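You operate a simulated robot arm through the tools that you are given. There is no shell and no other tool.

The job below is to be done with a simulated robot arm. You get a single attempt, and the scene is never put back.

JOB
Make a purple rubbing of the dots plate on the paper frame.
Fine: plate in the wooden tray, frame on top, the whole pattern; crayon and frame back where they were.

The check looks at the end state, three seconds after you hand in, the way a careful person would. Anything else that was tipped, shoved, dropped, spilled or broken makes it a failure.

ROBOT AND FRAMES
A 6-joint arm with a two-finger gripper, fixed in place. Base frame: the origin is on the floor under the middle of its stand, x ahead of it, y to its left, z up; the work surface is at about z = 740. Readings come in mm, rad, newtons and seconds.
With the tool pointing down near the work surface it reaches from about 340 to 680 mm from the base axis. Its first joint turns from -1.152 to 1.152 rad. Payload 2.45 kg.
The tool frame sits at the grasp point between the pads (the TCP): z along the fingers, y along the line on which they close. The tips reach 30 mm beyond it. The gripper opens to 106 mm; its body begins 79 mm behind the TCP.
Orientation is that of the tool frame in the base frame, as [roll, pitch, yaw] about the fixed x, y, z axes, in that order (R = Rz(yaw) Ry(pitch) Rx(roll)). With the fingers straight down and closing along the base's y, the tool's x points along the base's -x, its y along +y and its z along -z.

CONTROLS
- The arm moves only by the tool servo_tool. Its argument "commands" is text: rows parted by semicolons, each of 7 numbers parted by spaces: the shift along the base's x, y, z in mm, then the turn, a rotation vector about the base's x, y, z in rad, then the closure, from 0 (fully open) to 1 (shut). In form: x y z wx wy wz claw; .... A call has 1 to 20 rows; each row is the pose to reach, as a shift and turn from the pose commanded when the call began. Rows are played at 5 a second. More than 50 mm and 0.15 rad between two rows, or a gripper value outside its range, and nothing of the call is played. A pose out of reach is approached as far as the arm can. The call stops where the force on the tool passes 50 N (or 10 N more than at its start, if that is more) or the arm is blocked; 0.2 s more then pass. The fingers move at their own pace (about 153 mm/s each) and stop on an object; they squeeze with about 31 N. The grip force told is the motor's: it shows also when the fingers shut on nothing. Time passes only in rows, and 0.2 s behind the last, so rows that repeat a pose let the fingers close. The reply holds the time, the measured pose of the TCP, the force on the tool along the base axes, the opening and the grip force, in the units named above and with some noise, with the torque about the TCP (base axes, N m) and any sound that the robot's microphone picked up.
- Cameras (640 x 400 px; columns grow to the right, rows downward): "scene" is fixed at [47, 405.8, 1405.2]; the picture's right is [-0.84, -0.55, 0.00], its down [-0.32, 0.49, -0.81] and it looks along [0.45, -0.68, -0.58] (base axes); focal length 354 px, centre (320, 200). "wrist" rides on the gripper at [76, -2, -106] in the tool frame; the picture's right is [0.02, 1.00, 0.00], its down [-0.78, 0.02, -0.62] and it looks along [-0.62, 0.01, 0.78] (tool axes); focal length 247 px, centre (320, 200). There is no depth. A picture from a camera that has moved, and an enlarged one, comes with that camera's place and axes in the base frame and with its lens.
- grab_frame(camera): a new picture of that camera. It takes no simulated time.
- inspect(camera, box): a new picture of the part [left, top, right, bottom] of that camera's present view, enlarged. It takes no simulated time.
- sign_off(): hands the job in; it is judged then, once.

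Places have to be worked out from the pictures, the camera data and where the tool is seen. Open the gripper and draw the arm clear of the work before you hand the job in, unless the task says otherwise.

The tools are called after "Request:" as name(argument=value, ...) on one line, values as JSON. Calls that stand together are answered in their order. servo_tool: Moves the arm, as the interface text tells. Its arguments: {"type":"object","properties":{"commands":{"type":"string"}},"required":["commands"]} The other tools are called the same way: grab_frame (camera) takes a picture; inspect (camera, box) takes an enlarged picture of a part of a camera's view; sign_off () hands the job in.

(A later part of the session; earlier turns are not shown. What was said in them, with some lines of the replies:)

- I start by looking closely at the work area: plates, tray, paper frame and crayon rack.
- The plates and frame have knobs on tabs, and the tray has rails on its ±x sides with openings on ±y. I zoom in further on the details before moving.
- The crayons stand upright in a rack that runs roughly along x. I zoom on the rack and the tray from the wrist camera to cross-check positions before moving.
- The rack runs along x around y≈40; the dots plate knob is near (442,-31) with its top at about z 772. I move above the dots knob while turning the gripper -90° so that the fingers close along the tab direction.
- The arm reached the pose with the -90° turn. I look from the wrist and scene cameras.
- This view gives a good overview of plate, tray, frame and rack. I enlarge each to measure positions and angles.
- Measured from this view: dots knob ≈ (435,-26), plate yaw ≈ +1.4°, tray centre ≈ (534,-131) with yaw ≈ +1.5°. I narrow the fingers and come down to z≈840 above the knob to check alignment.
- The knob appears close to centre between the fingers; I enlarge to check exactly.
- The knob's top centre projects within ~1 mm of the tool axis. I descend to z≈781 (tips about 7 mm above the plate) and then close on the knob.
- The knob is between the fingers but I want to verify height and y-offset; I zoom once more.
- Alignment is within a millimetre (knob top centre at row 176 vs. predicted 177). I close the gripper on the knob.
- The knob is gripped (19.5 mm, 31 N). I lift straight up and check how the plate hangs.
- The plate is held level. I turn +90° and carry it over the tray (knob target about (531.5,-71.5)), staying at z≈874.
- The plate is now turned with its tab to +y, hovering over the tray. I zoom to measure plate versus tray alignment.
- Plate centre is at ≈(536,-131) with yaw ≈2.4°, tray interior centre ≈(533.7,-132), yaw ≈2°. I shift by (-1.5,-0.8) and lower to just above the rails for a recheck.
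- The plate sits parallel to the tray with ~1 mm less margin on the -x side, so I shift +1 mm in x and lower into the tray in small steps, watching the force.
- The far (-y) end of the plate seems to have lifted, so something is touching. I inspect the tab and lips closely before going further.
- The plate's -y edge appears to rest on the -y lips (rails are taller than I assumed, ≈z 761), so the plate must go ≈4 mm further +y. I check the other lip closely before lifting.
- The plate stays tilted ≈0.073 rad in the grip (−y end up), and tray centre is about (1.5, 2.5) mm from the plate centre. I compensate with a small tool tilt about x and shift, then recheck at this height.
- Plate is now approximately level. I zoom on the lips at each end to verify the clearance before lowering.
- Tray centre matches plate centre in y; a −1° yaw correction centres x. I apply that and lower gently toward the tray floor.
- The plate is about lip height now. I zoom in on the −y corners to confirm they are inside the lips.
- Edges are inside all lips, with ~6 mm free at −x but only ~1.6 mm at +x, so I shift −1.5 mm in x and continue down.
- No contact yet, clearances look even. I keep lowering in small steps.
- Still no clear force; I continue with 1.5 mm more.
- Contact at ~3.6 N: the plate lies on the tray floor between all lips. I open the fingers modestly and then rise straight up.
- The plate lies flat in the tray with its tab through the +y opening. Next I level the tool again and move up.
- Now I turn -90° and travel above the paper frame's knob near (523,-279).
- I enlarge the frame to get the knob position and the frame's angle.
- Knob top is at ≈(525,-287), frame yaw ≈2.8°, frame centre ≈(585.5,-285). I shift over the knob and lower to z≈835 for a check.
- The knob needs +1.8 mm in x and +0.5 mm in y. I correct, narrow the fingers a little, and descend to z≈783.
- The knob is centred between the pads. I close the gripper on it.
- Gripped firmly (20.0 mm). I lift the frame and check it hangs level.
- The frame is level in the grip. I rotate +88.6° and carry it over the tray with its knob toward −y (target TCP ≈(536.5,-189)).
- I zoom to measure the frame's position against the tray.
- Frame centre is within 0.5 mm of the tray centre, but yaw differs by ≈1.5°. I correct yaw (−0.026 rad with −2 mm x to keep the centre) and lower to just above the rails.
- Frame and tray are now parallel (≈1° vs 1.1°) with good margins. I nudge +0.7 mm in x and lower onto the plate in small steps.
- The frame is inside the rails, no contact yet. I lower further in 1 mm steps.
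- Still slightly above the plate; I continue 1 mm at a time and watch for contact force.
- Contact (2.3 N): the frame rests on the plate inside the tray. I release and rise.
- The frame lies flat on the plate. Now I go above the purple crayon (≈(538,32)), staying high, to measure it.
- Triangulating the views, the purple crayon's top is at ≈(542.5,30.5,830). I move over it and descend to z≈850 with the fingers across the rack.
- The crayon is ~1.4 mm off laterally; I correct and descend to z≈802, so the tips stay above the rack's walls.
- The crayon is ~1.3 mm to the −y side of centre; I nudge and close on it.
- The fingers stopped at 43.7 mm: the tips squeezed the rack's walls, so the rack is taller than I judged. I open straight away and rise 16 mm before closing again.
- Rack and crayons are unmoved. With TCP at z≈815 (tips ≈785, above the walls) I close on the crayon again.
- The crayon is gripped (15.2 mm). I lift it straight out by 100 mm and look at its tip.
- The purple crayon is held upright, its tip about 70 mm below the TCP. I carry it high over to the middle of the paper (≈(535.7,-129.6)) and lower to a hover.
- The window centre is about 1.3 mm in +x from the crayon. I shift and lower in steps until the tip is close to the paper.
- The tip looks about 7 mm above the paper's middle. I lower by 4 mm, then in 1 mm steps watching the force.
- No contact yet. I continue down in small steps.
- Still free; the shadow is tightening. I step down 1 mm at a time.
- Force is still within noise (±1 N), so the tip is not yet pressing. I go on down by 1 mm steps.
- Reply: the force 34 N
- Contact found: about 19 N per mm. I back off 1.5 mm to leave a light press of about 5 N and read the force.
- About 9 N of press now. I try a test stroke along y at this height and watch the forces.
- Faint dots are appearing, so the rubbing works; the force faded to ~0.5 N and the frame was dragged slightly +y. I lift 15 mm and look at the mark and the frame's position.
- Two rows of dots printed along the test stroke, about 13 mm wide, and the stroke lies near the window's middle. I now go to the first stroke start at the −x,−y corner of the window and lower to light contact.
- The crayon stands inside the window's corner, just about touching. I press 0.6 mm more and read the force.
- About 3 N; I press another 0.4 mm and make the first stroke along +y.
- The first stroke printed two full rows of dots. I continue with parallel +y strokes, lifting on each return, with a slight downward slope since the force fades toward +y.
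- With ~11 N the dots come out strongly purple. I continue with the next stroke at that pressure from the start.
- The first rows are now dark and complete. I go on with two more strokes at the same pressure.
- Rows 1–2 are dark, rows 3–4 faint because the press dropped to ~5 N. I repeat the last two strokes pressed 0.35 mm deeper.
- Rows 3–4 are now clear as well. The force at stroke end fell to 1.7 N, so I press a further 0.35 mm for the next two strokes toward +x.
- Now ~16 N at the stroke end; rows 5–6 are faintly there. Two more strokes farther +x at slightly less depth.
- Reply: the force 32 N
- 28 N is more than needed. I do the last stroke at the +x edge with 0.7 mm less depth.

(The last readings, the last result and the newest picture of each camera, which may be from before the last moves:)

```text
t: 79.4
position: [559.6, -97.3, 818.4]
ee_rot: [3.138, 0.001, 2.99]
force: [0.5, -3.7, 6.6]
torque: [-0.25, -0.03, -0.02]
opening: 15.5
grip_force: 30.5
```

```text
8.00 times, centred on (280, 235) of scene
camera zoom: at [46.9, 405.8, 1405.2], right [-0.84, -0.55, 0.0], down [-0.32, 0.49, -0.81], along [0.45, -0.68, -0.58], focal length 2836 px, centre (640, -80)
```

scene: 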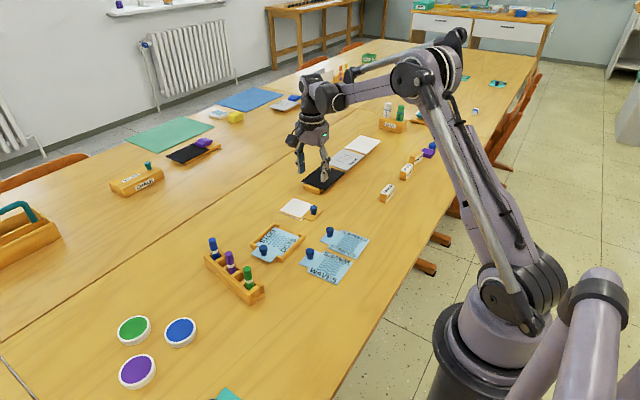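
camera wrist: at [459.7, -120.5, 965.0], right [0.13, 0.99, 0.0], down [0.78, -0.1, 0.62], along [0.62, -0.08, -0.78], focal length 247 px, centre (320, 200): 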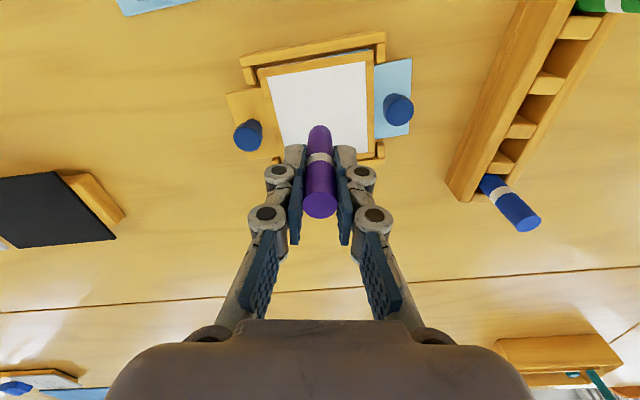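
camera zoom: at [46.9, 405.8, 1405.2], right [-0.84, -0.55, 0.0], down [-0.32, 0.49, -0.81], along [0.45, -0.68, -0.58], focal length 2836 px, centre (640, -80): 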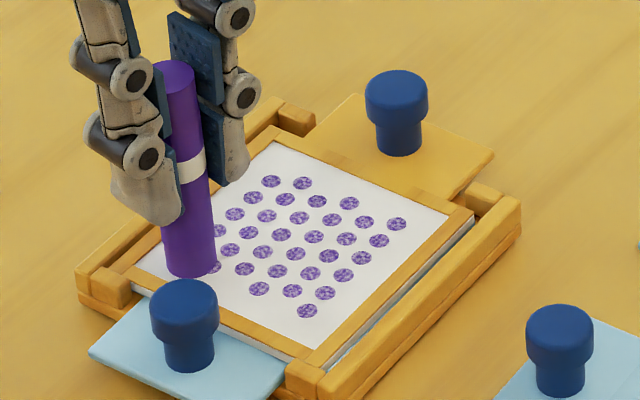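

All rows seem printed. I lift off and move aside to see the whole pattern.

Request:
servo_tool(commands="0 0 6 0 0 0 1; 0 0 35 0 0 0 1; 0 40 75 0 0 0 1; 0 80 85 0 0 0 1; -10 125 85 0 0 0 1; -10 125 85 0 0 0 1")

Request:
inspect(camera="scene", box=[250, 210, 310, 260])

Request:
grab_frame(camera="wrist")

Request:
inspect(camera="scene", box=[180, 150, 320, 290])

```text
refused: row 3 steps farther than a row can; nothing moved
```

```text
8.00 times, centred on (280, 235) of scene
camera zoom: at [46.9, 405.8, 1405.2], right [-0.84, -0.55, 0.0], down [-0.32, 0.49, -0.81], along [0.45, -0.68, -0.58], focal length 2836 px, centre (640, -80)
```

zoom: 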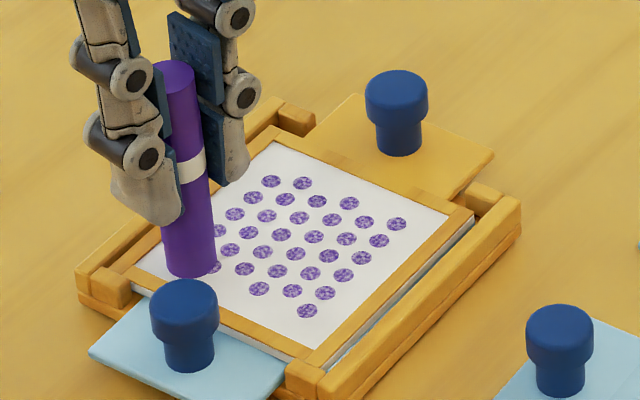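

```text
taken
camera wrist: at [481.9, -88.8, 925.2], right [0.13, 0.99, 0.0], down [0.78, -0.1, 0.62], along [0.62, -0.08, -0.78], focal length 247 px, centre (320, 200)
```

wrist: 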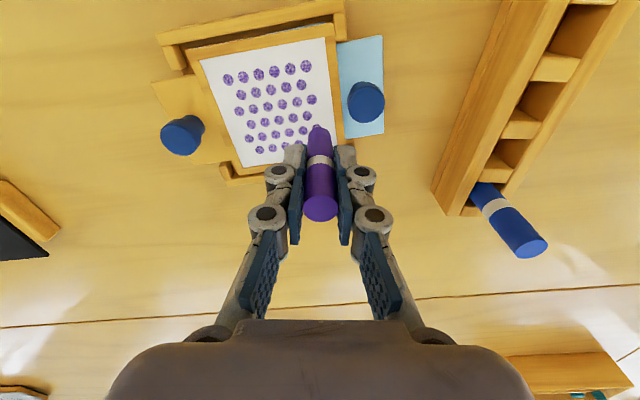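

```text
2.86 times, centred on (250, 220) of scene
camera zoom: at [46.9, 405.8, 1405.2], right [-0.84, -0.55, 0.0], down [-0.32, 0.49, -0.81], along [0.45, -0.68, -0.58], focal length 1013 px, centre (520, 143)
```

zoom: 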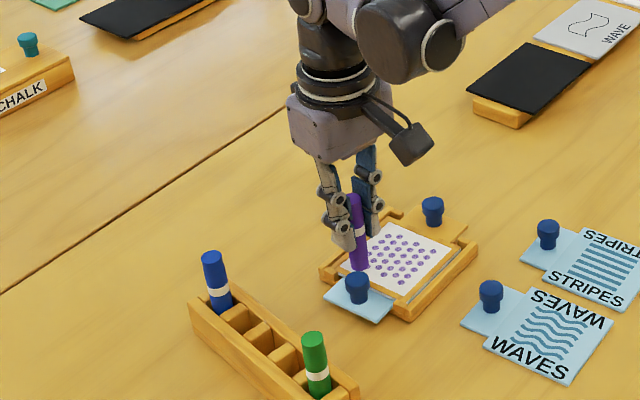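

A row step was too long and nothing moved. I lift straight up first, then look at the full print.

Request:
servo_tool(commands="0 0 6 0 0 0 1; 0 0 40 0 0 0 1; 0 0 75 0 0 0 1; 0 0 101 0 0 0 1; -2 40 101 0 0 0 1; -2 40 101 0 0 0 1")

Request:
inspect(camera="scene", box=[250, 210, 310, 260])

Request:
inspect(camera="wrist", box=[160, 30, 340, 170])

Request:
inspect(camera="scene", box=[200, 120, 320, 240])

```text
t: 80.8
position: [555.5, -57.0, 920.8]
ee_rot: [-3.141, 0.002, 2.988]
force: [0.0, 1.2, -0.4]
torque: [0.01, 0.0, 0.0]
opening: 15.3
grip_force: 31.2
```

```text
8.00 times, centred on (280, 235) of scene
camera zoom: at [47.0, 405.9, 1405.2], right [-0.84, -0.55, 0.0], down [-0.32, 0.49, -0.81], along [0.45, -0.68, -0.58], focal length 2836 px, centre (640, -80)
```

zoom: 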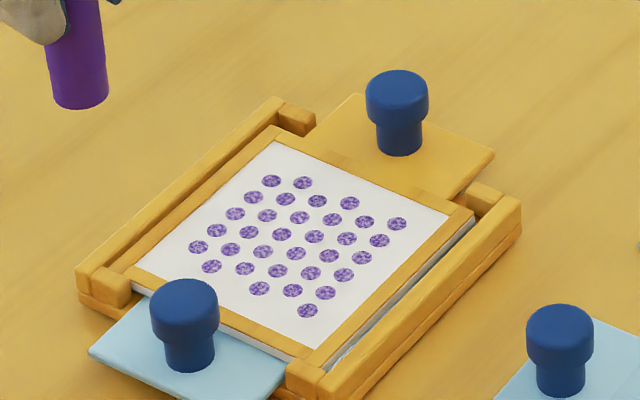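

```text
2.86 times, centred on (250, 100) of wrist
camera zoom: at [479.1, -48.8, 1026.9], right [0.13, 0.99, 0.0], down [0.78, -0.1, 0.62], along [0.62, -0.08, -0.78], focal length 706 px, centre (520, 486)
```

zoom: 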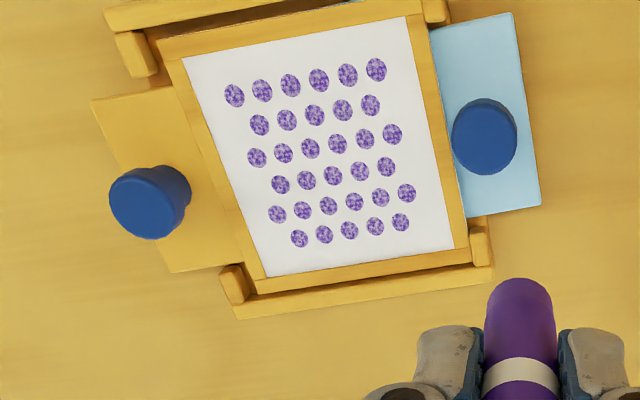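

```text
3.33 times, centred on (260, 180) of scene
camera zoom: at [47.0, 405.9, 1405.2], right [-0.84, -0.55, 0.0], down [-0.32, 0.49, -0.81], along [0.45, -0.68, -0.58], focal length 1182 px, centre (520, 267)
```

zoom: 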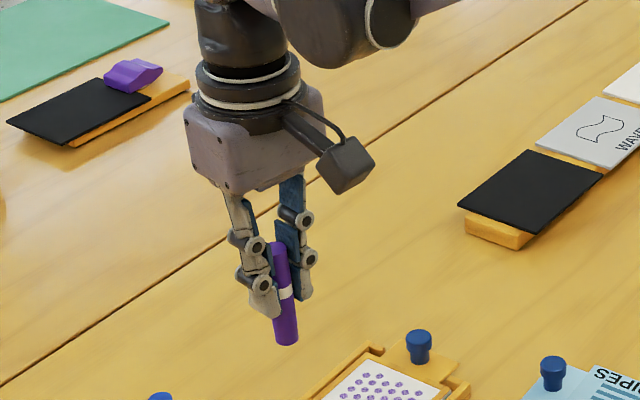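

All six rows (6-5-6-5-6-5 dots) are there. I zoom in to check that no dot is partial.

Request:
inspect(camera="wrist", box=[205, 30, 305, 130])

Request:
inspect(camera="scene", box=[265, 225, 305, 255])

Request:
inspect(camera="wrist", box=[260, 100, 380, 240])

```text
4.00 times, centred on (255, 80) of wrist
camera zoom: at [479.1, -48.8, 1026.9], right [0.13, 0.99, 0.0], down [0.78, -0.1, 0.62], along [0.62, -0.08, -0.78], focal length 988 px, centre (580, 680)
```

zoom: 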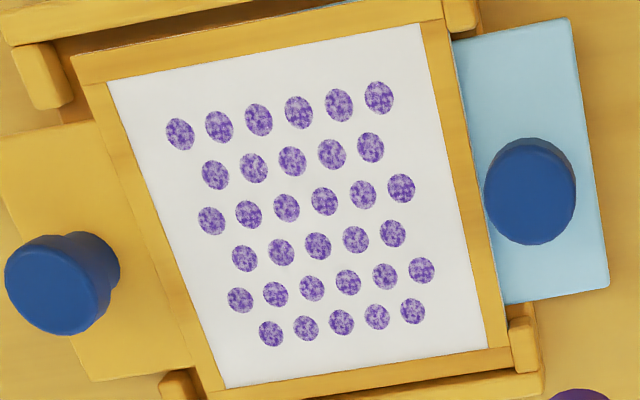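

```text
13.33 times, centred on (285, 240) of scene
camera zoom: at [47.0, 405.9, 1405.2], right [-0.84, -0.55, 0.0], down [-0.32, 0.49, -0.81], along [0.45, -0.68, -0.58], focal length 4726 px, centre (787, -333)
```

zoom: 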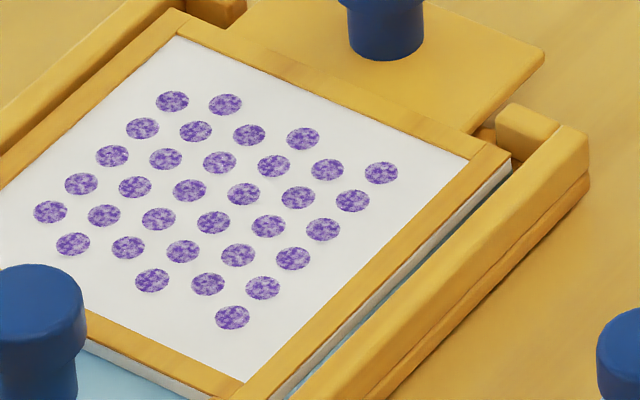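

```text
2.86 times, centred on (320, 170) of wrist
camera zoom: at [479.1, -48.8, 1026.9], right [0.13, 0.99, 0.0], down [0.78, -0.1, 0.62], along [0.62, -0.08, -0.78], focal length 706 px, centre (320, 286)
```

zoom: 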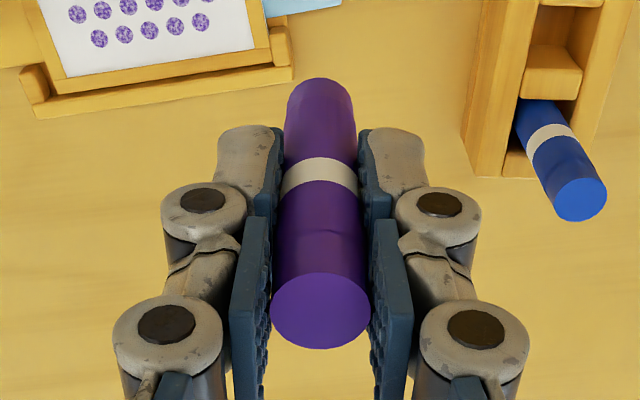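

The print is complete and clean: all 33 dots. Now I return the crayon: first straight above its slot, high.

Request:
servo_tool(commands="-4 30 0 0 0 0 1; -8 60 0 0 0 0 1; -12.55 89.9 0 0 0 0 1; -12.55 89.9 -30 0 0 0 1; -12.55 89.9 -55 0 0 0 1; -12.55 89.9 -55 0 0 0 1")

Request:
inspect(camera="wrist", box=[240, 60, 400, 220])

Request:
inspect(camera="scene", box=[190, 180, 280, 290])

```text
t: 82.2
position: [546.2, 30.5, 866.9]
ee_rot: [3.141, 0.002, 2.991]
force: [-0.1, -0.8, -0.3]
torque: [0.0, 0.01, -0.04]
opening: 15.5
grip_force: 31.1
```

```text
2.50 times, centred on (320, 140) of wrist
camera zoom: at [468.5, 39.0, 972.1], right [0.13, 0.99, 0.0], down [0.78, -0.1, 0.62], along [0.62, -0.08, -0.78], focal length 617 px, centre (320, 350)
```

zoom: 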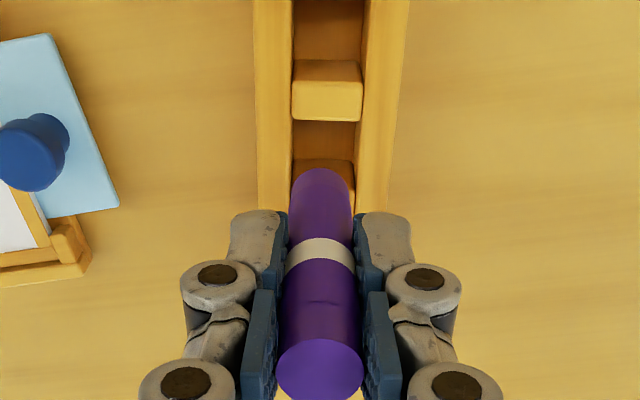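

```text
3.64 times, centred on (235, 235) of scene
camera zoom: at [47.0, 405.9, 1405.2], right [-0.84, -0.55, 0.0], down [-0.32, 0.49, -0.81], along [0.45, -0.68, -0.58], focal length 1289 px, centre (629, 73)
```

zoom: 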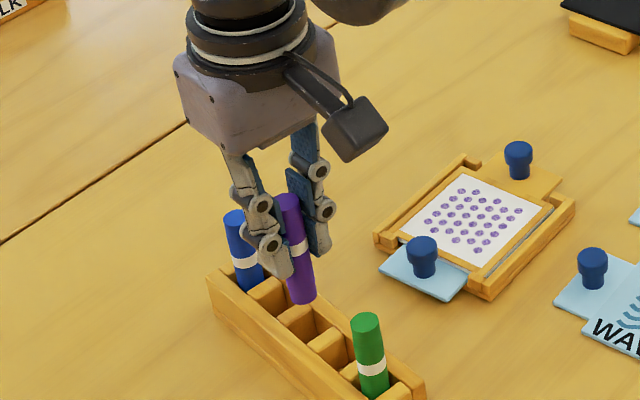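

The crayon is lined up with its slot. I lower it into the rack to 12 mm above its original height and check forces.

Request:
servo_tool(commands="0 0.4 -12 0 0 0 1; 0 0.4 -24 0 0 0 1; 0 0.4 -38 0 0 0 1; 0 0.4 -38 0 0 0 1")

Request:
inspect(camera="wrist", box=[240, 60, 400, 220])

Request:
inspect(camera="scene", box=[190, 200, 280, 310])

```text
t: 83.2
position: [543.6, 29.0, 827.2]
ee_rot: [-3.14, 0.002, 2.991]
force: [0.1, -0.4, -0.4]
torque: [0.0, 0.01, -0.01]
opening: 15.5
grip_force: 30.8
```

```text
2.50 times, centred on (320, 140) of wrist
camera zoom: at [467.0, 39.2, 933.3], right [0.13, 0.99, 0.0], down [0.78, -0.1, 0.62], along [0.62, -0.08, -0.78], focal length 617 px, centre (320, 350)
```

zoom: 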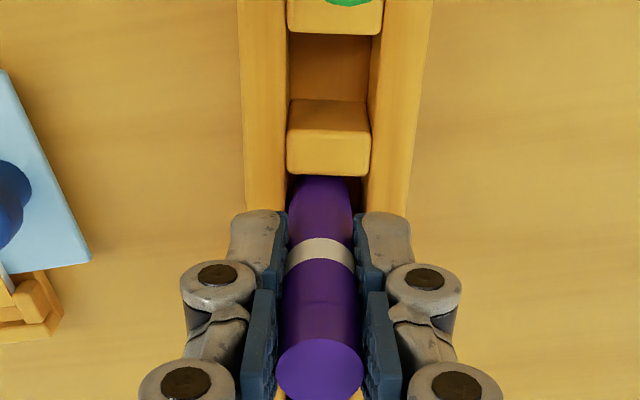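

```text
3.64 times, centred on (235, 255) of scene
camera zoom: at [47.0, 405.8, 1405.2], right [-0.84, -0.55, 0.0], down [-0.32, 0.49, -0.81], along [0.45, -0.68, -0.58], focal length 1289 px, centre (629, 0)
```

zoom: 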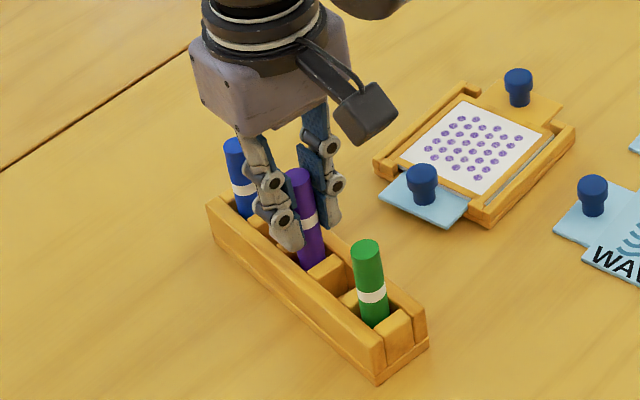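

It is inside the slot without contact. I lower the remaining 12 mm to the original height, gently.

Request:
servo_tool(commands="0 0.3 -5 0 0 0 1; 0 0.3 -10 0 0 0 1; 0 0.3 -12 0 0 0 1; 0 0.3 -12.8 0 0 0 1; 0 0.3 -12.8 0 0 0 1")

Request:
inspect(camera="wrist", box=[240, 60, 400, 220])

Request:
inspect(camera="scene", box=[190, 200, 280, 310])

```text
t: 84.4
position: [543.7, 31.4, 815.5]
ee_rot: [3.139, 0.002, 2.992]
force: [0.0, -0.9, -0.5]
torque: [-0.02, -0.01, 0.01]
opening: 15.5
grip_force: 31.3
```

```text
2.50 times, centred on (320, 140) of wrist
camera zoom: at [466.9, 40.3, 921.0], right [0.13, 0.99, 0.0], down [0.78, -0.1, 0.62], along [0.62, -0.08, -0.78], focal length 617 px, centre (320, 350)
```

zoom: 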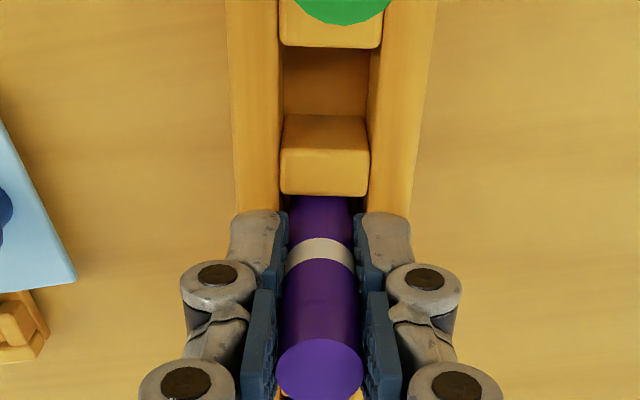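

```text
3.64 times, centred on (235, 255) of scene
camera zoom: at [47.0, 405.8, 1405.2], right [-0.84, -0.55, 0.0], down [-0.32, 0.49, -0.81], along [0.45, -0.68, -0.58], focal length 1289 px, centre (629, 0)
```

zoom: 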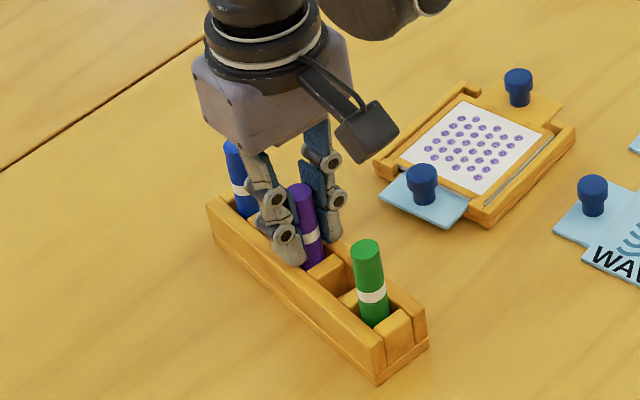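

No floor contact yet (crayon slid up ~2.5 mm in the grip). I go down another 1.2 mm and watch for contact.

Request:
servo_tool(commands="0 0 -0.7 0 0 0 1; 0 0 -1.2 0 0 0 1; 0 0 -1.2 0 0 0 1")

```text
t: 85.2
position: [543.7, 30.7, 813.8]
ee_rot: [3.14, 0.002, 2.99]
force: [0.2, 0.9, 1.3]
torque: [0.01, 0.01, 0.05]
opening: 15.4
grip_force: 31.3
```

A slight upward force shows contact. I open the fingers and rise straight up.

Request:
servo_tool(commands="0 0 0 0 0 0 0.95; 0 0 0 0 0 0 0.85; 0 0 0 0 0 0 0.7; 0 0 0 0 0 0 0.6; 0 0 0 0 0 0 0.6; 0 0 15 0 0 0 0.6; 0 0 50 0 0 0 0.6; 0 0 90 0 0 0 0.6; 0 0 110 0 0 0 0.6; 0 0 110 0 0 0 0.6")

Request:
inspect(camera="wrist", box=[240, 30, 400, 190])

Request:
inspect(camera="scene", box=[180, 200, 290, 310])

```text
t: 87.4
position: [543.3, 31.4, 922.6]
ee_rot: [3.14, 0.001, 2.989]
force: [-0.3, 0.3, 0.5]
torque: [0.01, 0.01, 0.0]
opening: 42.4
grip_force: 0.0
```

```text
2.50 times, centred on (320, 110) of wrist
camera zoom: at [467.7, 40.8, 1029.5], right [0.13, 0.99, 0.0], down [0.78, -0.1, 0.62], along [0.62, -0.08, -0.78], focal length 617 px, centre (320, 425)
```

zoom: 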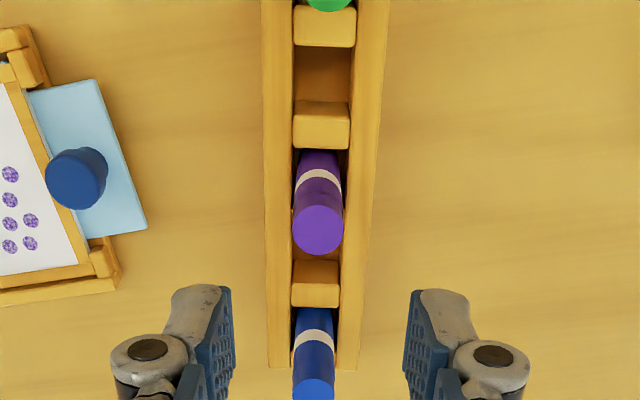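

```text
3.64 times, centred on (235, 255) of scene
camera zoom: at [47.0, 405.8, 1405.2], right [-0.84, -0.55, 0.0], down [-0.32, 0.49, -0.81], along [0.45, -0.68, -0.58], focal length 1289 px, centre (629, 0)
```

zoom: 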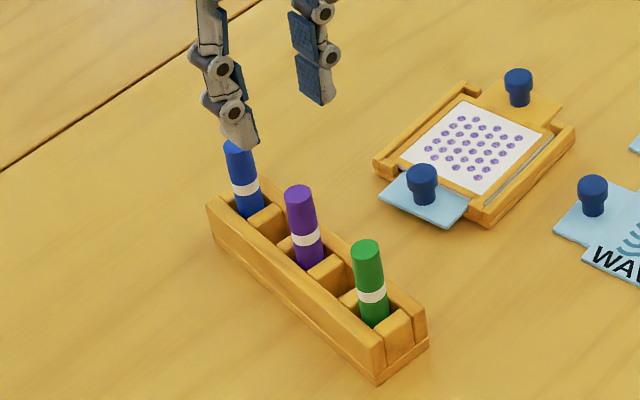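

The crayon stands back in its slot. Now I return to above the frame's knob to take the frame off.

Request:
servo_tool(commands="-1.6 -44 0 0 0 0.02 0.4; -3.3 -88 0 0 0 0.04 0.4; -4.9 -132 0 0 0 0.06 0.4; -6.6 -176 0 0 0 0.08 0.4; -8.2 -219.9 -18 0 0 0.1 0.4; -8.2 -217.5 -60 0 0 0.1 0.4; -8.2 -217.5 -80 0 0 0.1 0.4; -8.2 -217.5 -80 0 0 0.1 0.4")

Request:
grab_frame(camera="wrist")

Request:
inspect(camera="wrist", box=[260, 70, 380, 190])

```text
t: 89.2
position: [535.5, -185.4, 842.7]
ee_rot: [3.141, 0.002, 3.089]
force: [0.3, 0.0, 0.1]
torque: [0.03, 0.0, -0.02]
opening: 63.3
grip_force: 0.1
```

```text
taken
camera wrist: at [458.6, -183.7, 949.5], right [0.03, 1.0, 0.0], down [0.78, -0.02, 0.62], along [0.62, -0.02, -0.78], focal length 247 px, centre (320, 200)
```

wrist: 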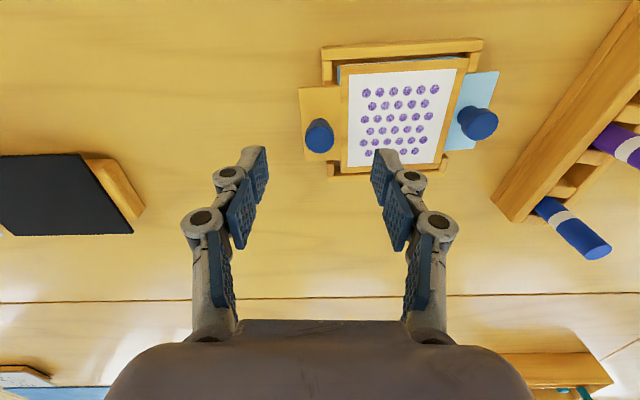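

```text
3.33 times, centred on (320, 130) of wrist
camera zoom: at [458.6, -183.7, 949.5], right [0.03, 1.0, 0.0], down [0.78, -0.02, 0.62], along [0.62, -0.02, -0.78], focal length 823 px, centre (320, 433)
```

zoom: 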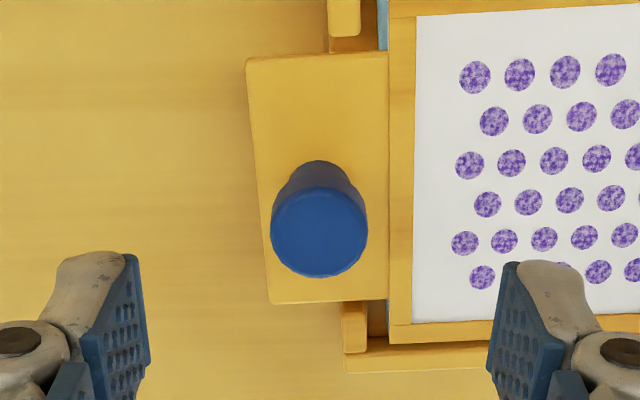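

The knob is within 1 mm of the axis (the frame slid ~1.7 mm in +y inside the tray while rubbing). I descend and grip it.

Request:
servo_tool(commands="0 -0.7 -20 0 0 0 0.5; 0 -0.7 -38 0 0 0 0.5; 0 -0.7 -47.5 0 0 0 0.5; 0 -0.7 -47.5 0 0 0 0.5; 0 -0.7 -47.5 0 0 0 0.8; 0 -0.7 -47.5 0 0 0 1; 0 -0.7 -47.5 0 0 0 1; 0 -0.7 -47.5 0 0 0 1")

Request:
inspect(camera="wrist", box=[280, 40, 540, 215])

Request:
inspect(camera="scene", box=[235, 190, 325, 265])

```text
t: 91.0
position: [535.8, -186.2, 795.5]
ee_rot: [-3.141, 0.002, 3.088]
force: [0.5, -0.1, 0.6]
torque: [-0.01, 0.02, -0.01]
opening: 19.9
grip_force: 30.7
```

```text
2.29 times, centred on (410, 128) of wrist
camera zoom: at [458.7, -184.3, 901.9], right [0.03, 1.0, 0.0], down [0.78, -0.02, 0.62], along [0.62, -0.02, -0.78], focal length 564 px, centre (114, 366)
```

zoom: 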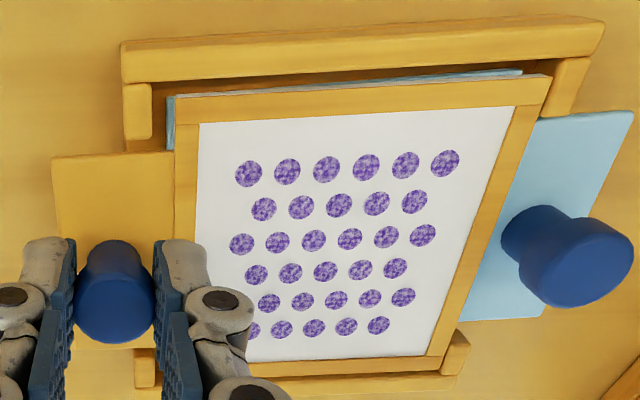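

```text
5.33 times, centred on (280, 228) of scene
camera zoom: at [47.0, 405.8, 1405.2], right [-0.84, -0.55, 0.0], down [-0.32, 0.49, -0.81], along [0.45, -0.68, -0.58], focal length 1890 px, centre (533, 53)
```

zoom: 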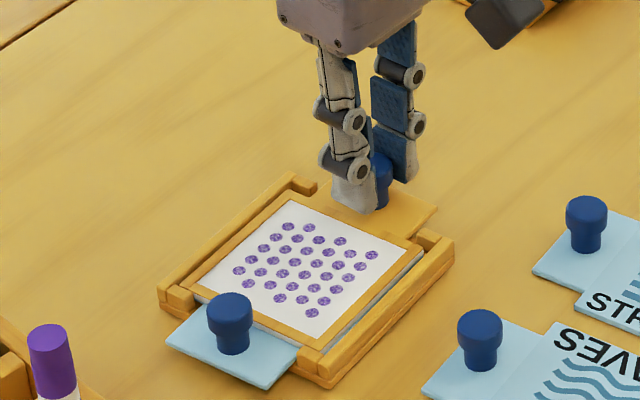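

The frame is gripped in virtually the same relation as when I placed it. I lift it out of the tray.

Request:
servo_tool(commands="0 0 5 0 0 0 1; 0 0 15 0 0 0 1; 0 0 45 0 0 0 1; 0 0 78.45 0 0 0 1; 0 0 78.45 0 0 0 1")

Request:
grab_frame(camera="wrist")

Request:
inspect(camera="scene", box=[225, 160, 325, 270])

```text
t: 92.2
position: [536.2, -187.0, 875.1]
ee_rot: [3.141, 0.002, 3.091]
force: [-0.2, -0.1, -0.2]
torque: [-0.06, 0.0, 0.0]
opening: 20.1
grip_force: 31.3
```

```text
taken
camera wrist: at [459.8, -185.2, 981.3], right [0.03, 1.0, 0.0], down [0.78, -0.02, 0.62], along [0.62, -0.02, -0.78], focal length 247 px, centre (320, 200)
```

wrist: 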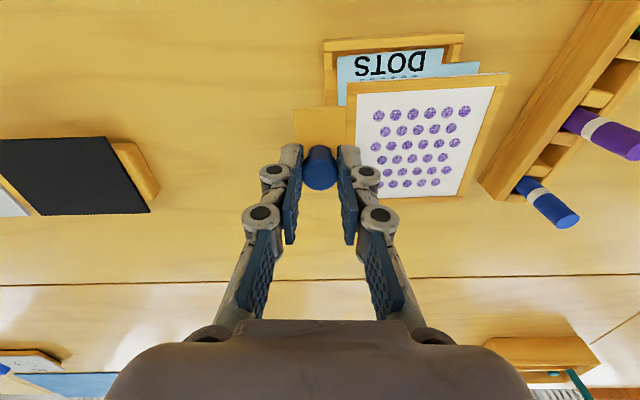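

```text
3.64 times, centred on (275, 215) of scene
camera zoom: at [47.0, 405.8, 1405.2], right [-0.84, -0.55, 0.0], down [-0.32, 0.49, -0.81], along [0.45, -0.68, -0.58], focal length 1289 px, centre (484, 146)
```

zoom: 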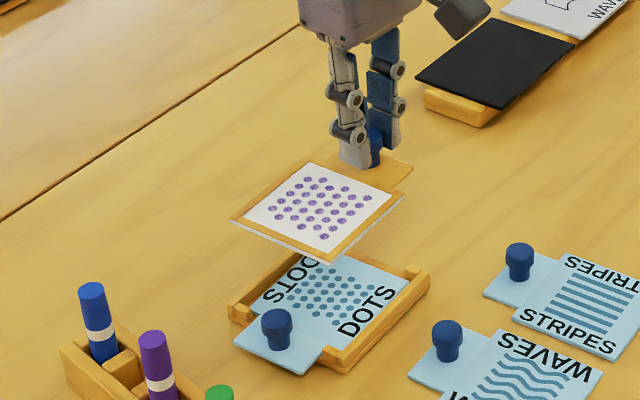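

The frame came off cleanly with the print; the plate stays in the tray. I turn back −87.5° and travel to above the frame's original place.

Request:
servo_tool(commands="-0.8 -9 0 0 0 -0.1388 1; -1.6 -18.1 0 0 0 -0.2776 1; -2.4 -27.1 0 0 0 -0.4165 1; -3.2 -36.2 0 0 0 -0.5553 1; -4 -45.2 0 0 0 -0.6941 1; -4.7 -54.3 0 0 0 -0.8329 1; -5.5 -63.3 0 0 0 -0.9717 1; -6.3 -72.4 0 0 0 -1.1105 1; -7.1 -81.4 0 0 0 -1.2494 1; -7.9 -90.5 0 0 0 -1.3882 1; -8.7 -99.5 0 0 0 -1.527 1; -8.7 -99.5 0 0 0 -1.527 1; -8.7 -99.5 -30 0 0 -1.527 1; -8.7 -99.5 -60 0 0 -1.527 1; -8.7 -99.5 -60 0 0 -1.527 1")

Request:
grab_frame(camera="wrist")

Request:
inspect(camera="wrist", box=[270, 40, 470, 220])

Request:
inspect(camera="scene", box=[250, 150, 350, 240])

```text
t: 95.4
position: [527.8, -286.3, 814.8]
ee_rot: [-3.14, 0.002, 1.562]
force: [0.6, 0.1, -0.7]
torque: [0.0, 0.03, 0.04]
opening: 20.1
grip_force: 31.3
```

```text
taken
camera wrist: at [526.5, -211.2, 920.6], right [1.0, 0.01, 0.0], down [0.01, -0.78, 0.62], along [0.01, -0.62, -0.78], focal length 247 px, centre (320, 200)
```

wrist: 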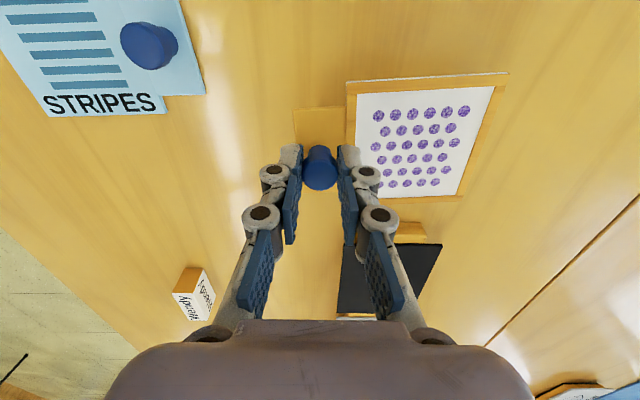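

```text
2.22 times, centred on (370, 130) of wrist
camera zoom: at [526.5, -211.2, 920.6], right [1.0, 0.01, 0.0], down [0.01, -0.78, 0.62], along [0.01, -0.62, -0.78], focal length 549 px, centre (209, 356)
```

zoom: 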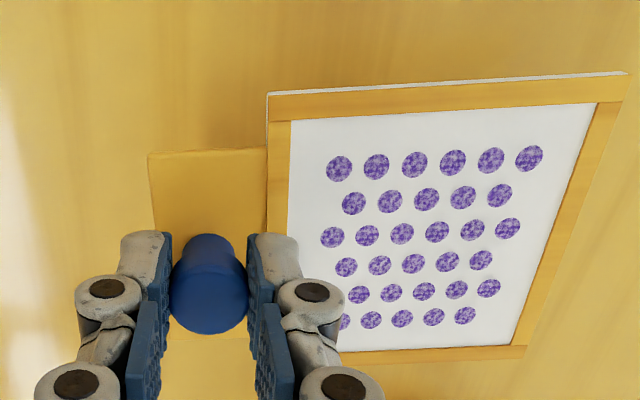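

```text
4.44 times, centred on (300, 195) of scene
camera zoom: at [47.0, 405.8, 1405.2], right [-0.84, -0.55, 0.0], down [-0.32, 0.49, -0.81], along [0.45, -0.68, -0.58], focal length 1575 px, centre (409, 222)
```

zoom: 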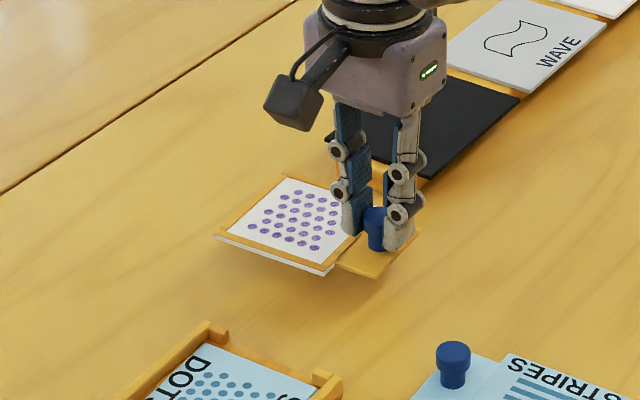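

I lower to about 4 mm above the table and compare with the frame's original position in the fixed scene view.

Request:
servo_tool(commands="0 0 -10 0 0 0 1; 0 0 -20 0 0 0 1; 0 0 -27 0 0 0 1; 0 0 -27 0 0 0 1")

Request:
inspect(camera="scene", box=[270, 190, 330, 225])

Request:
inspect(camera="wrist", box=[220, 70, 460, 220])

```text
t: 96.4
position: [526.9, -285.5, 787.4]
ee_rot: [3.141, 0.002, 1.563]
force: [0.3, -1.0, -0.8]
torque: [0.02, 0.01, 0.01]
opening: 19.8
grip_force: 31.2
```

```text
10.67 times, centred on (300, 208) of scene
camera zoom: at [47.0, 405.8, 1405.2], right [-0.84, -0.55, 0.0], down [-0.32, 0.49, -0.81], along [0.45, -0.68, -0.58], focal length 3781 px, centre (533, 120)
```

zoom: 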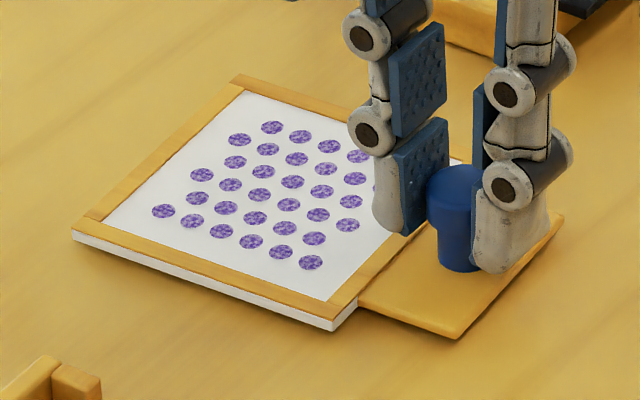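

```text
2.67 times, centred on (340, 145) of wrist
camera zoom: at [525.4, -209.9, 893.5], right [1.0, 0.01, 0.0], down [0.01, -0.78, 0.62], along [0.01, -0.62, -0.78], focal length 659 px, centre (267, 347)
```

zoom: 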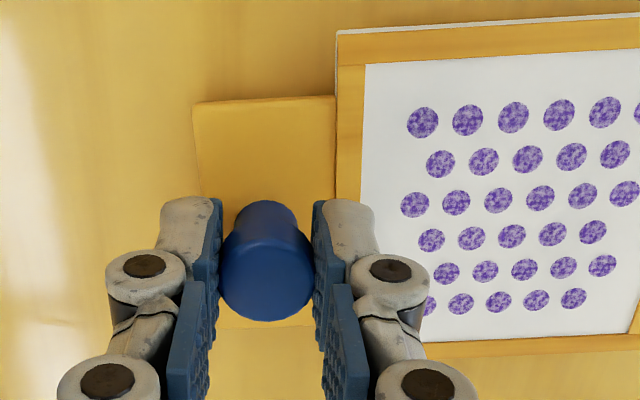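

Compared with the start picture the frame seems slightly rotated (and maybe not quite at the same height). I lower it to light contact to compare at equal height.

Request:
servo_tool(commands="0 0 -1.5 0 0 0 1; 0 0 -2.5 0 0 0 1; 0 0 -2.5 0 0 0 1")

Request:
inspect(camera="scene", box=[270, 190, 330, 225])

```text
t: 97.2
position: [526.9, -284.6, 785.0]
ee_rot: [3.14, 0.001, 1.563]
force: [0.5, -1.3, -0.5]
torque: [-0.02, 0.03, -0.02]
opening: 20.0
grip_force: 30.6
```

```text
10.67 times, centred on (300, 208) of scene
camera zoom: at [47.0, 405.8, 1405.2], right [-0.84, -0.55, 0.0], down [-0.32, 0.49, -0.81], along [0.45, -0.68, -0.58], focal length 3781 px, centre (533, 120)
```

zoom: 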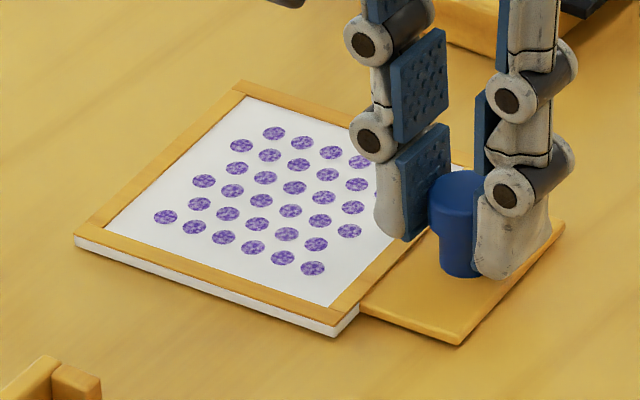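

The knob is at its old place, but the frame is rotated ≈+0.023 rad about it. I raise slightly, turn −0.023 rad, and lower again.

Request:
servo_tool(commands="0 0 2 0 0 0 1; 0 0 2 0 0 -0.023 1; 0 0 0.5 0 0 -0.023 1; 0 0 -0.5 0 0 -0.023 1; 0 0 -0.5 0 0 -0.023 1")

Request:
inspect(camera="scene", box=[270, 190, 330, 225])

```text
t: 98.4
position: [527.2, -286.0, 784.4]
ee_rot: [3.139, 0.001, 1.538]
force: [0.0, -0.1, 0.1]
torque: [0.0, 0.02, -0.05]
opening: 20.1
grip_force: 31.0
```

```text
10.67 times, centred on (300, 208) of scene
camera zoom: at [47.0, 405.8, 1405.2], right [-0.84, -0.55, 0.0], down [-0.32, 0.49, -0.81], along [0.45, -0.68, -0.58], focal length 3781 px, centre (533, 120)
```

zoom: 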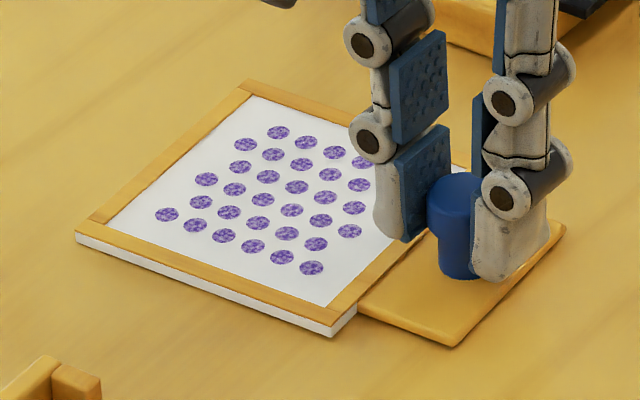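

Corners now coincide with the start picture to ~1–2 px. I lower a touch more to contact and then release.

Request:
servo_tool(commands="0 0 -0.5 0 0 0 1; 0 0 -1 0 0 0 1; 0 0 -1 0 0 0 1")

```text
t: 99.2
position: [526.3, -285.6, 781.8]
ee_rot: [3.142, 0.002, 1.54]
force: [-1.0, 0.3, 4.0]
torque: [0.03, 0.01, -0.03]
opening: 19.9
grip_force: 30.9
```

Contact at 4 N. I back off 0.3 mm, open the fingers and rise.

Request:
servo_tool(commands="0 0 0.3 0 0 0 0.95; 0 0 0.3 0 0 0 0.8; 0 0 0.3 0 0 0 0.6; 0 0 0.3 0 0 0 0.5; 0 0 0.3 0 0 0 0.5; 0 0 12 0 0 0 0.5; 0 0 50 0 0 0 0.5; 0 0 95 0 0 0 0.5; 0 0 130 0 0 0 0.5; 0 0 130 0 0 0 0.5")

Request:
inspect(camera="scene", box=[270, 190, 330, 225])

Request:
grab_frame(camera="wrist")

Request:
grab_frame(camera="scene")

```text
t: 101.4
position: [525.1, -286.4, 915.1]
ee_rot: [3.14, 0.002, 1.539]
force: [0.1, 0.6, 0.1]
torque: [-0.02, -0.04, -0.02]
opening: 53.2
grip_force: 0.1
```

```text
10.67 times, centred on (300, 208) of scene
camera zoom: at [47.0, 405.8, 1405.2], right [-0.84, -0.55, 0.0], down [-0.32, 0.49, -0.81], along [0.45, -0.68, -0.58], focal length 3781 px, centre (533, 120)
```

zoom: 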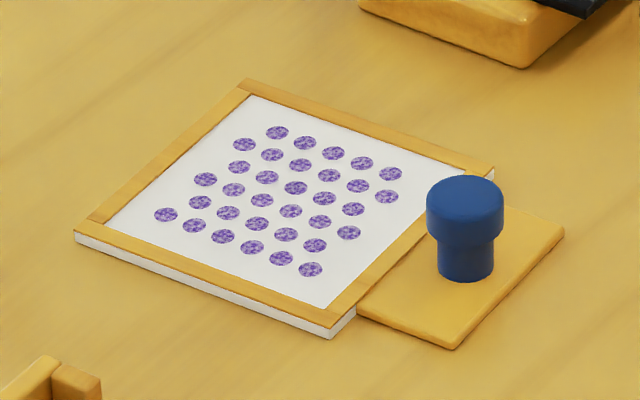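

```text
taken
camera wrist: at [525.4, -210.3, 1021.1], right [1.0, -0.01, 0.0], down [-0.01, -0.78, 0.62], along [-0.01, -0.62, -0.78], focal length 247 px, centre (320, 200)
```

wrist: 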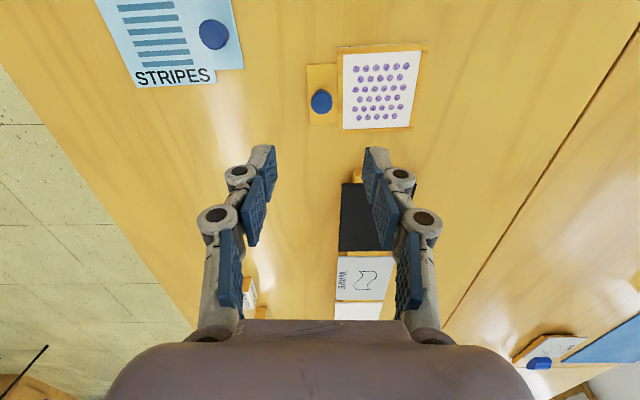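

```text
taken
```

scene: 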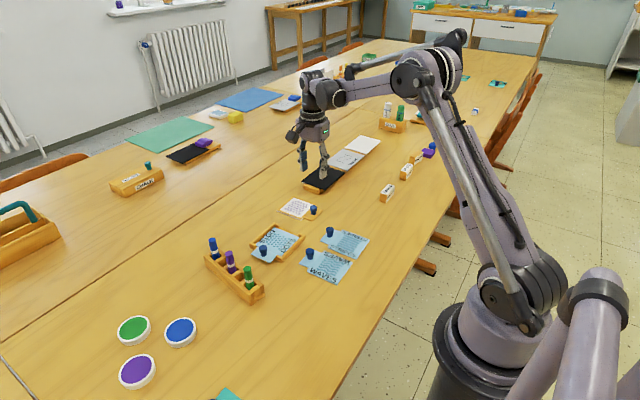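

The frame lies exactly where it was in the start picture, carrying the full purple print. I compare tray and rack with the start pictures.

Request:
inspect(camera="scene", box=[240, 215, 320, 268])

Request:
inspect(camera="scene", box=[195, 230, 275, 310])

Request:
inspect(camera="scene", box=[190, 180, 390, 320])

```text
7.55 times, centred on (280, 242) of scene
camera zoom: at [47.0, 405.8, 1405.2], right [-0.84, -0.55, 0.0], down [-0.32, 0.49, -0.81], along [0.45, -0.68, -0.58], focal length 2675 px, centre (622, -113)
```

zoom: 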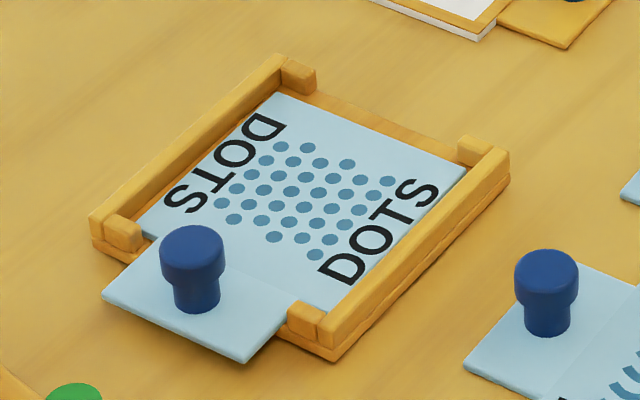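

```text
5.00 times, centred on (235, 270) of scene
camera zoom: at [47.0, 405.8, 1405.2], right [-0.84, -0.55, 0.0], down [-0.32, 0.49, -0.81], along [0.45, -0.68, -0.58], focal length 1772 px, centre (745, -150)
```

zoom: 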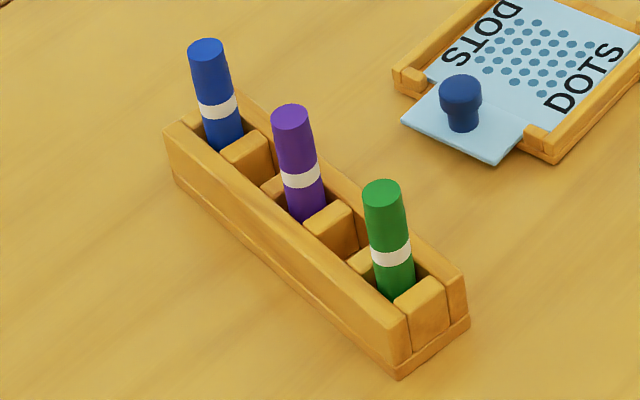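

```text
2.86 times, centred on (290, 250) of scene
camera zoom: at [47.0, 405.8, 1405.2], right [-0.84, -0.55, 0.0], down [-0.32, 0.49, -0.81], along [0.45, -0.68, -0.58], focal length 1013 px, centre (406, 57)
```

zoom: 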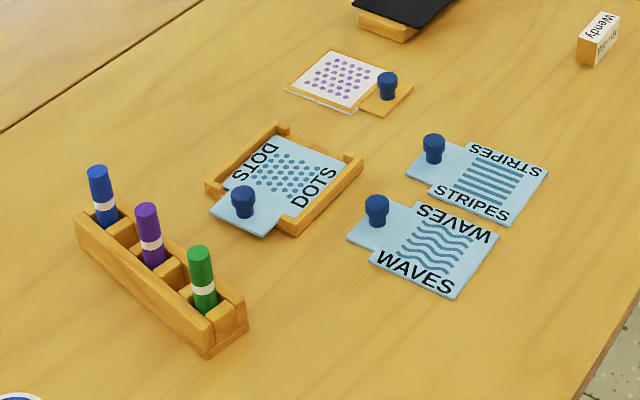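

Tray, rack, crayon and the other plates stand where they were, with the plate in the tray. I open the gripper and draw the arm back up to near its starting pose.

Request:
servo_tool(commands="0 0 40 0 0 0 0.3; 0 0 80 0 0 0 0; -30 17 105 0 0 0 0; -62 34 111 0 0 0 0; -93 51 111 0 0 0 0; -124 68 111 0 0 0 0; -155 85 111 0 0 0 0; -186 101 111 0 0 0 0; -186 101 111 0 0 0 0; -186 101 111 0 0 0 0")

Request:
grab_frame(camera="scene")

```text
t: 103.6
position: [340.6, -184.7, 1024.0]
ee_rot: [3.14, 0.002, 1.539]
force: [-1.2, 0.8, -0.4]
torque: [0.01, 0.0, 0.0]
opening: 106.1
grip_force: 0.0
```

```text
taken
```

scene: 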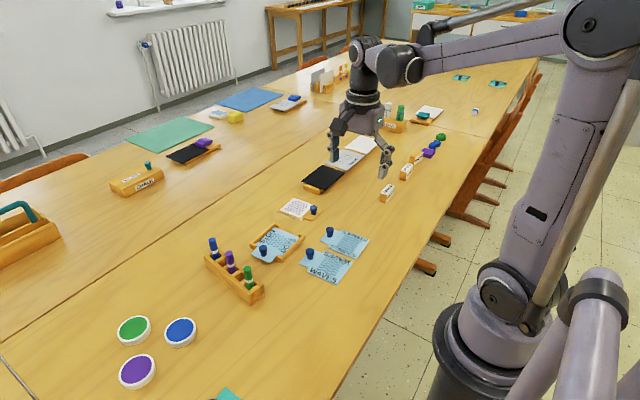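

The arm is clear with the gripper open. The purple dots print is complete, the frame and crayon are back in place, the plate lies in the tray, and nothing else was disturbed, so I hand in.

Request:
sign_off()

```text
The job is handed in.
```

The purple rubbing is done and handed in. All 33 dots came out on the paper, with none partial.

- **Frame:** it is back in its original spot. Its corners match the starting picture to within a pixel or two.
- **Crayon:** the purple crayon is back upright in its own slot in the rack.
- **Plate:** I left the dots plate lying flat in the wooden tray, because the job only asked for the crayon and frame to go back.
- **Arm:** it is clear of the table with the gripper open.

Three things happened along the way:

- **First lowering of the plate:** its edge caught on the tray's lip. I lifted it, corrected the position and set it down flat.
- **First grab at the crayon:** the fingers closed on the rack walls instead. I opened straight away. In the last pictures the rack and tray are within about 1 mm of where they started.
- **During the rubbing:** the frame slid about 2 mm inside the tray. The print still looks clean, with no visible doubling.
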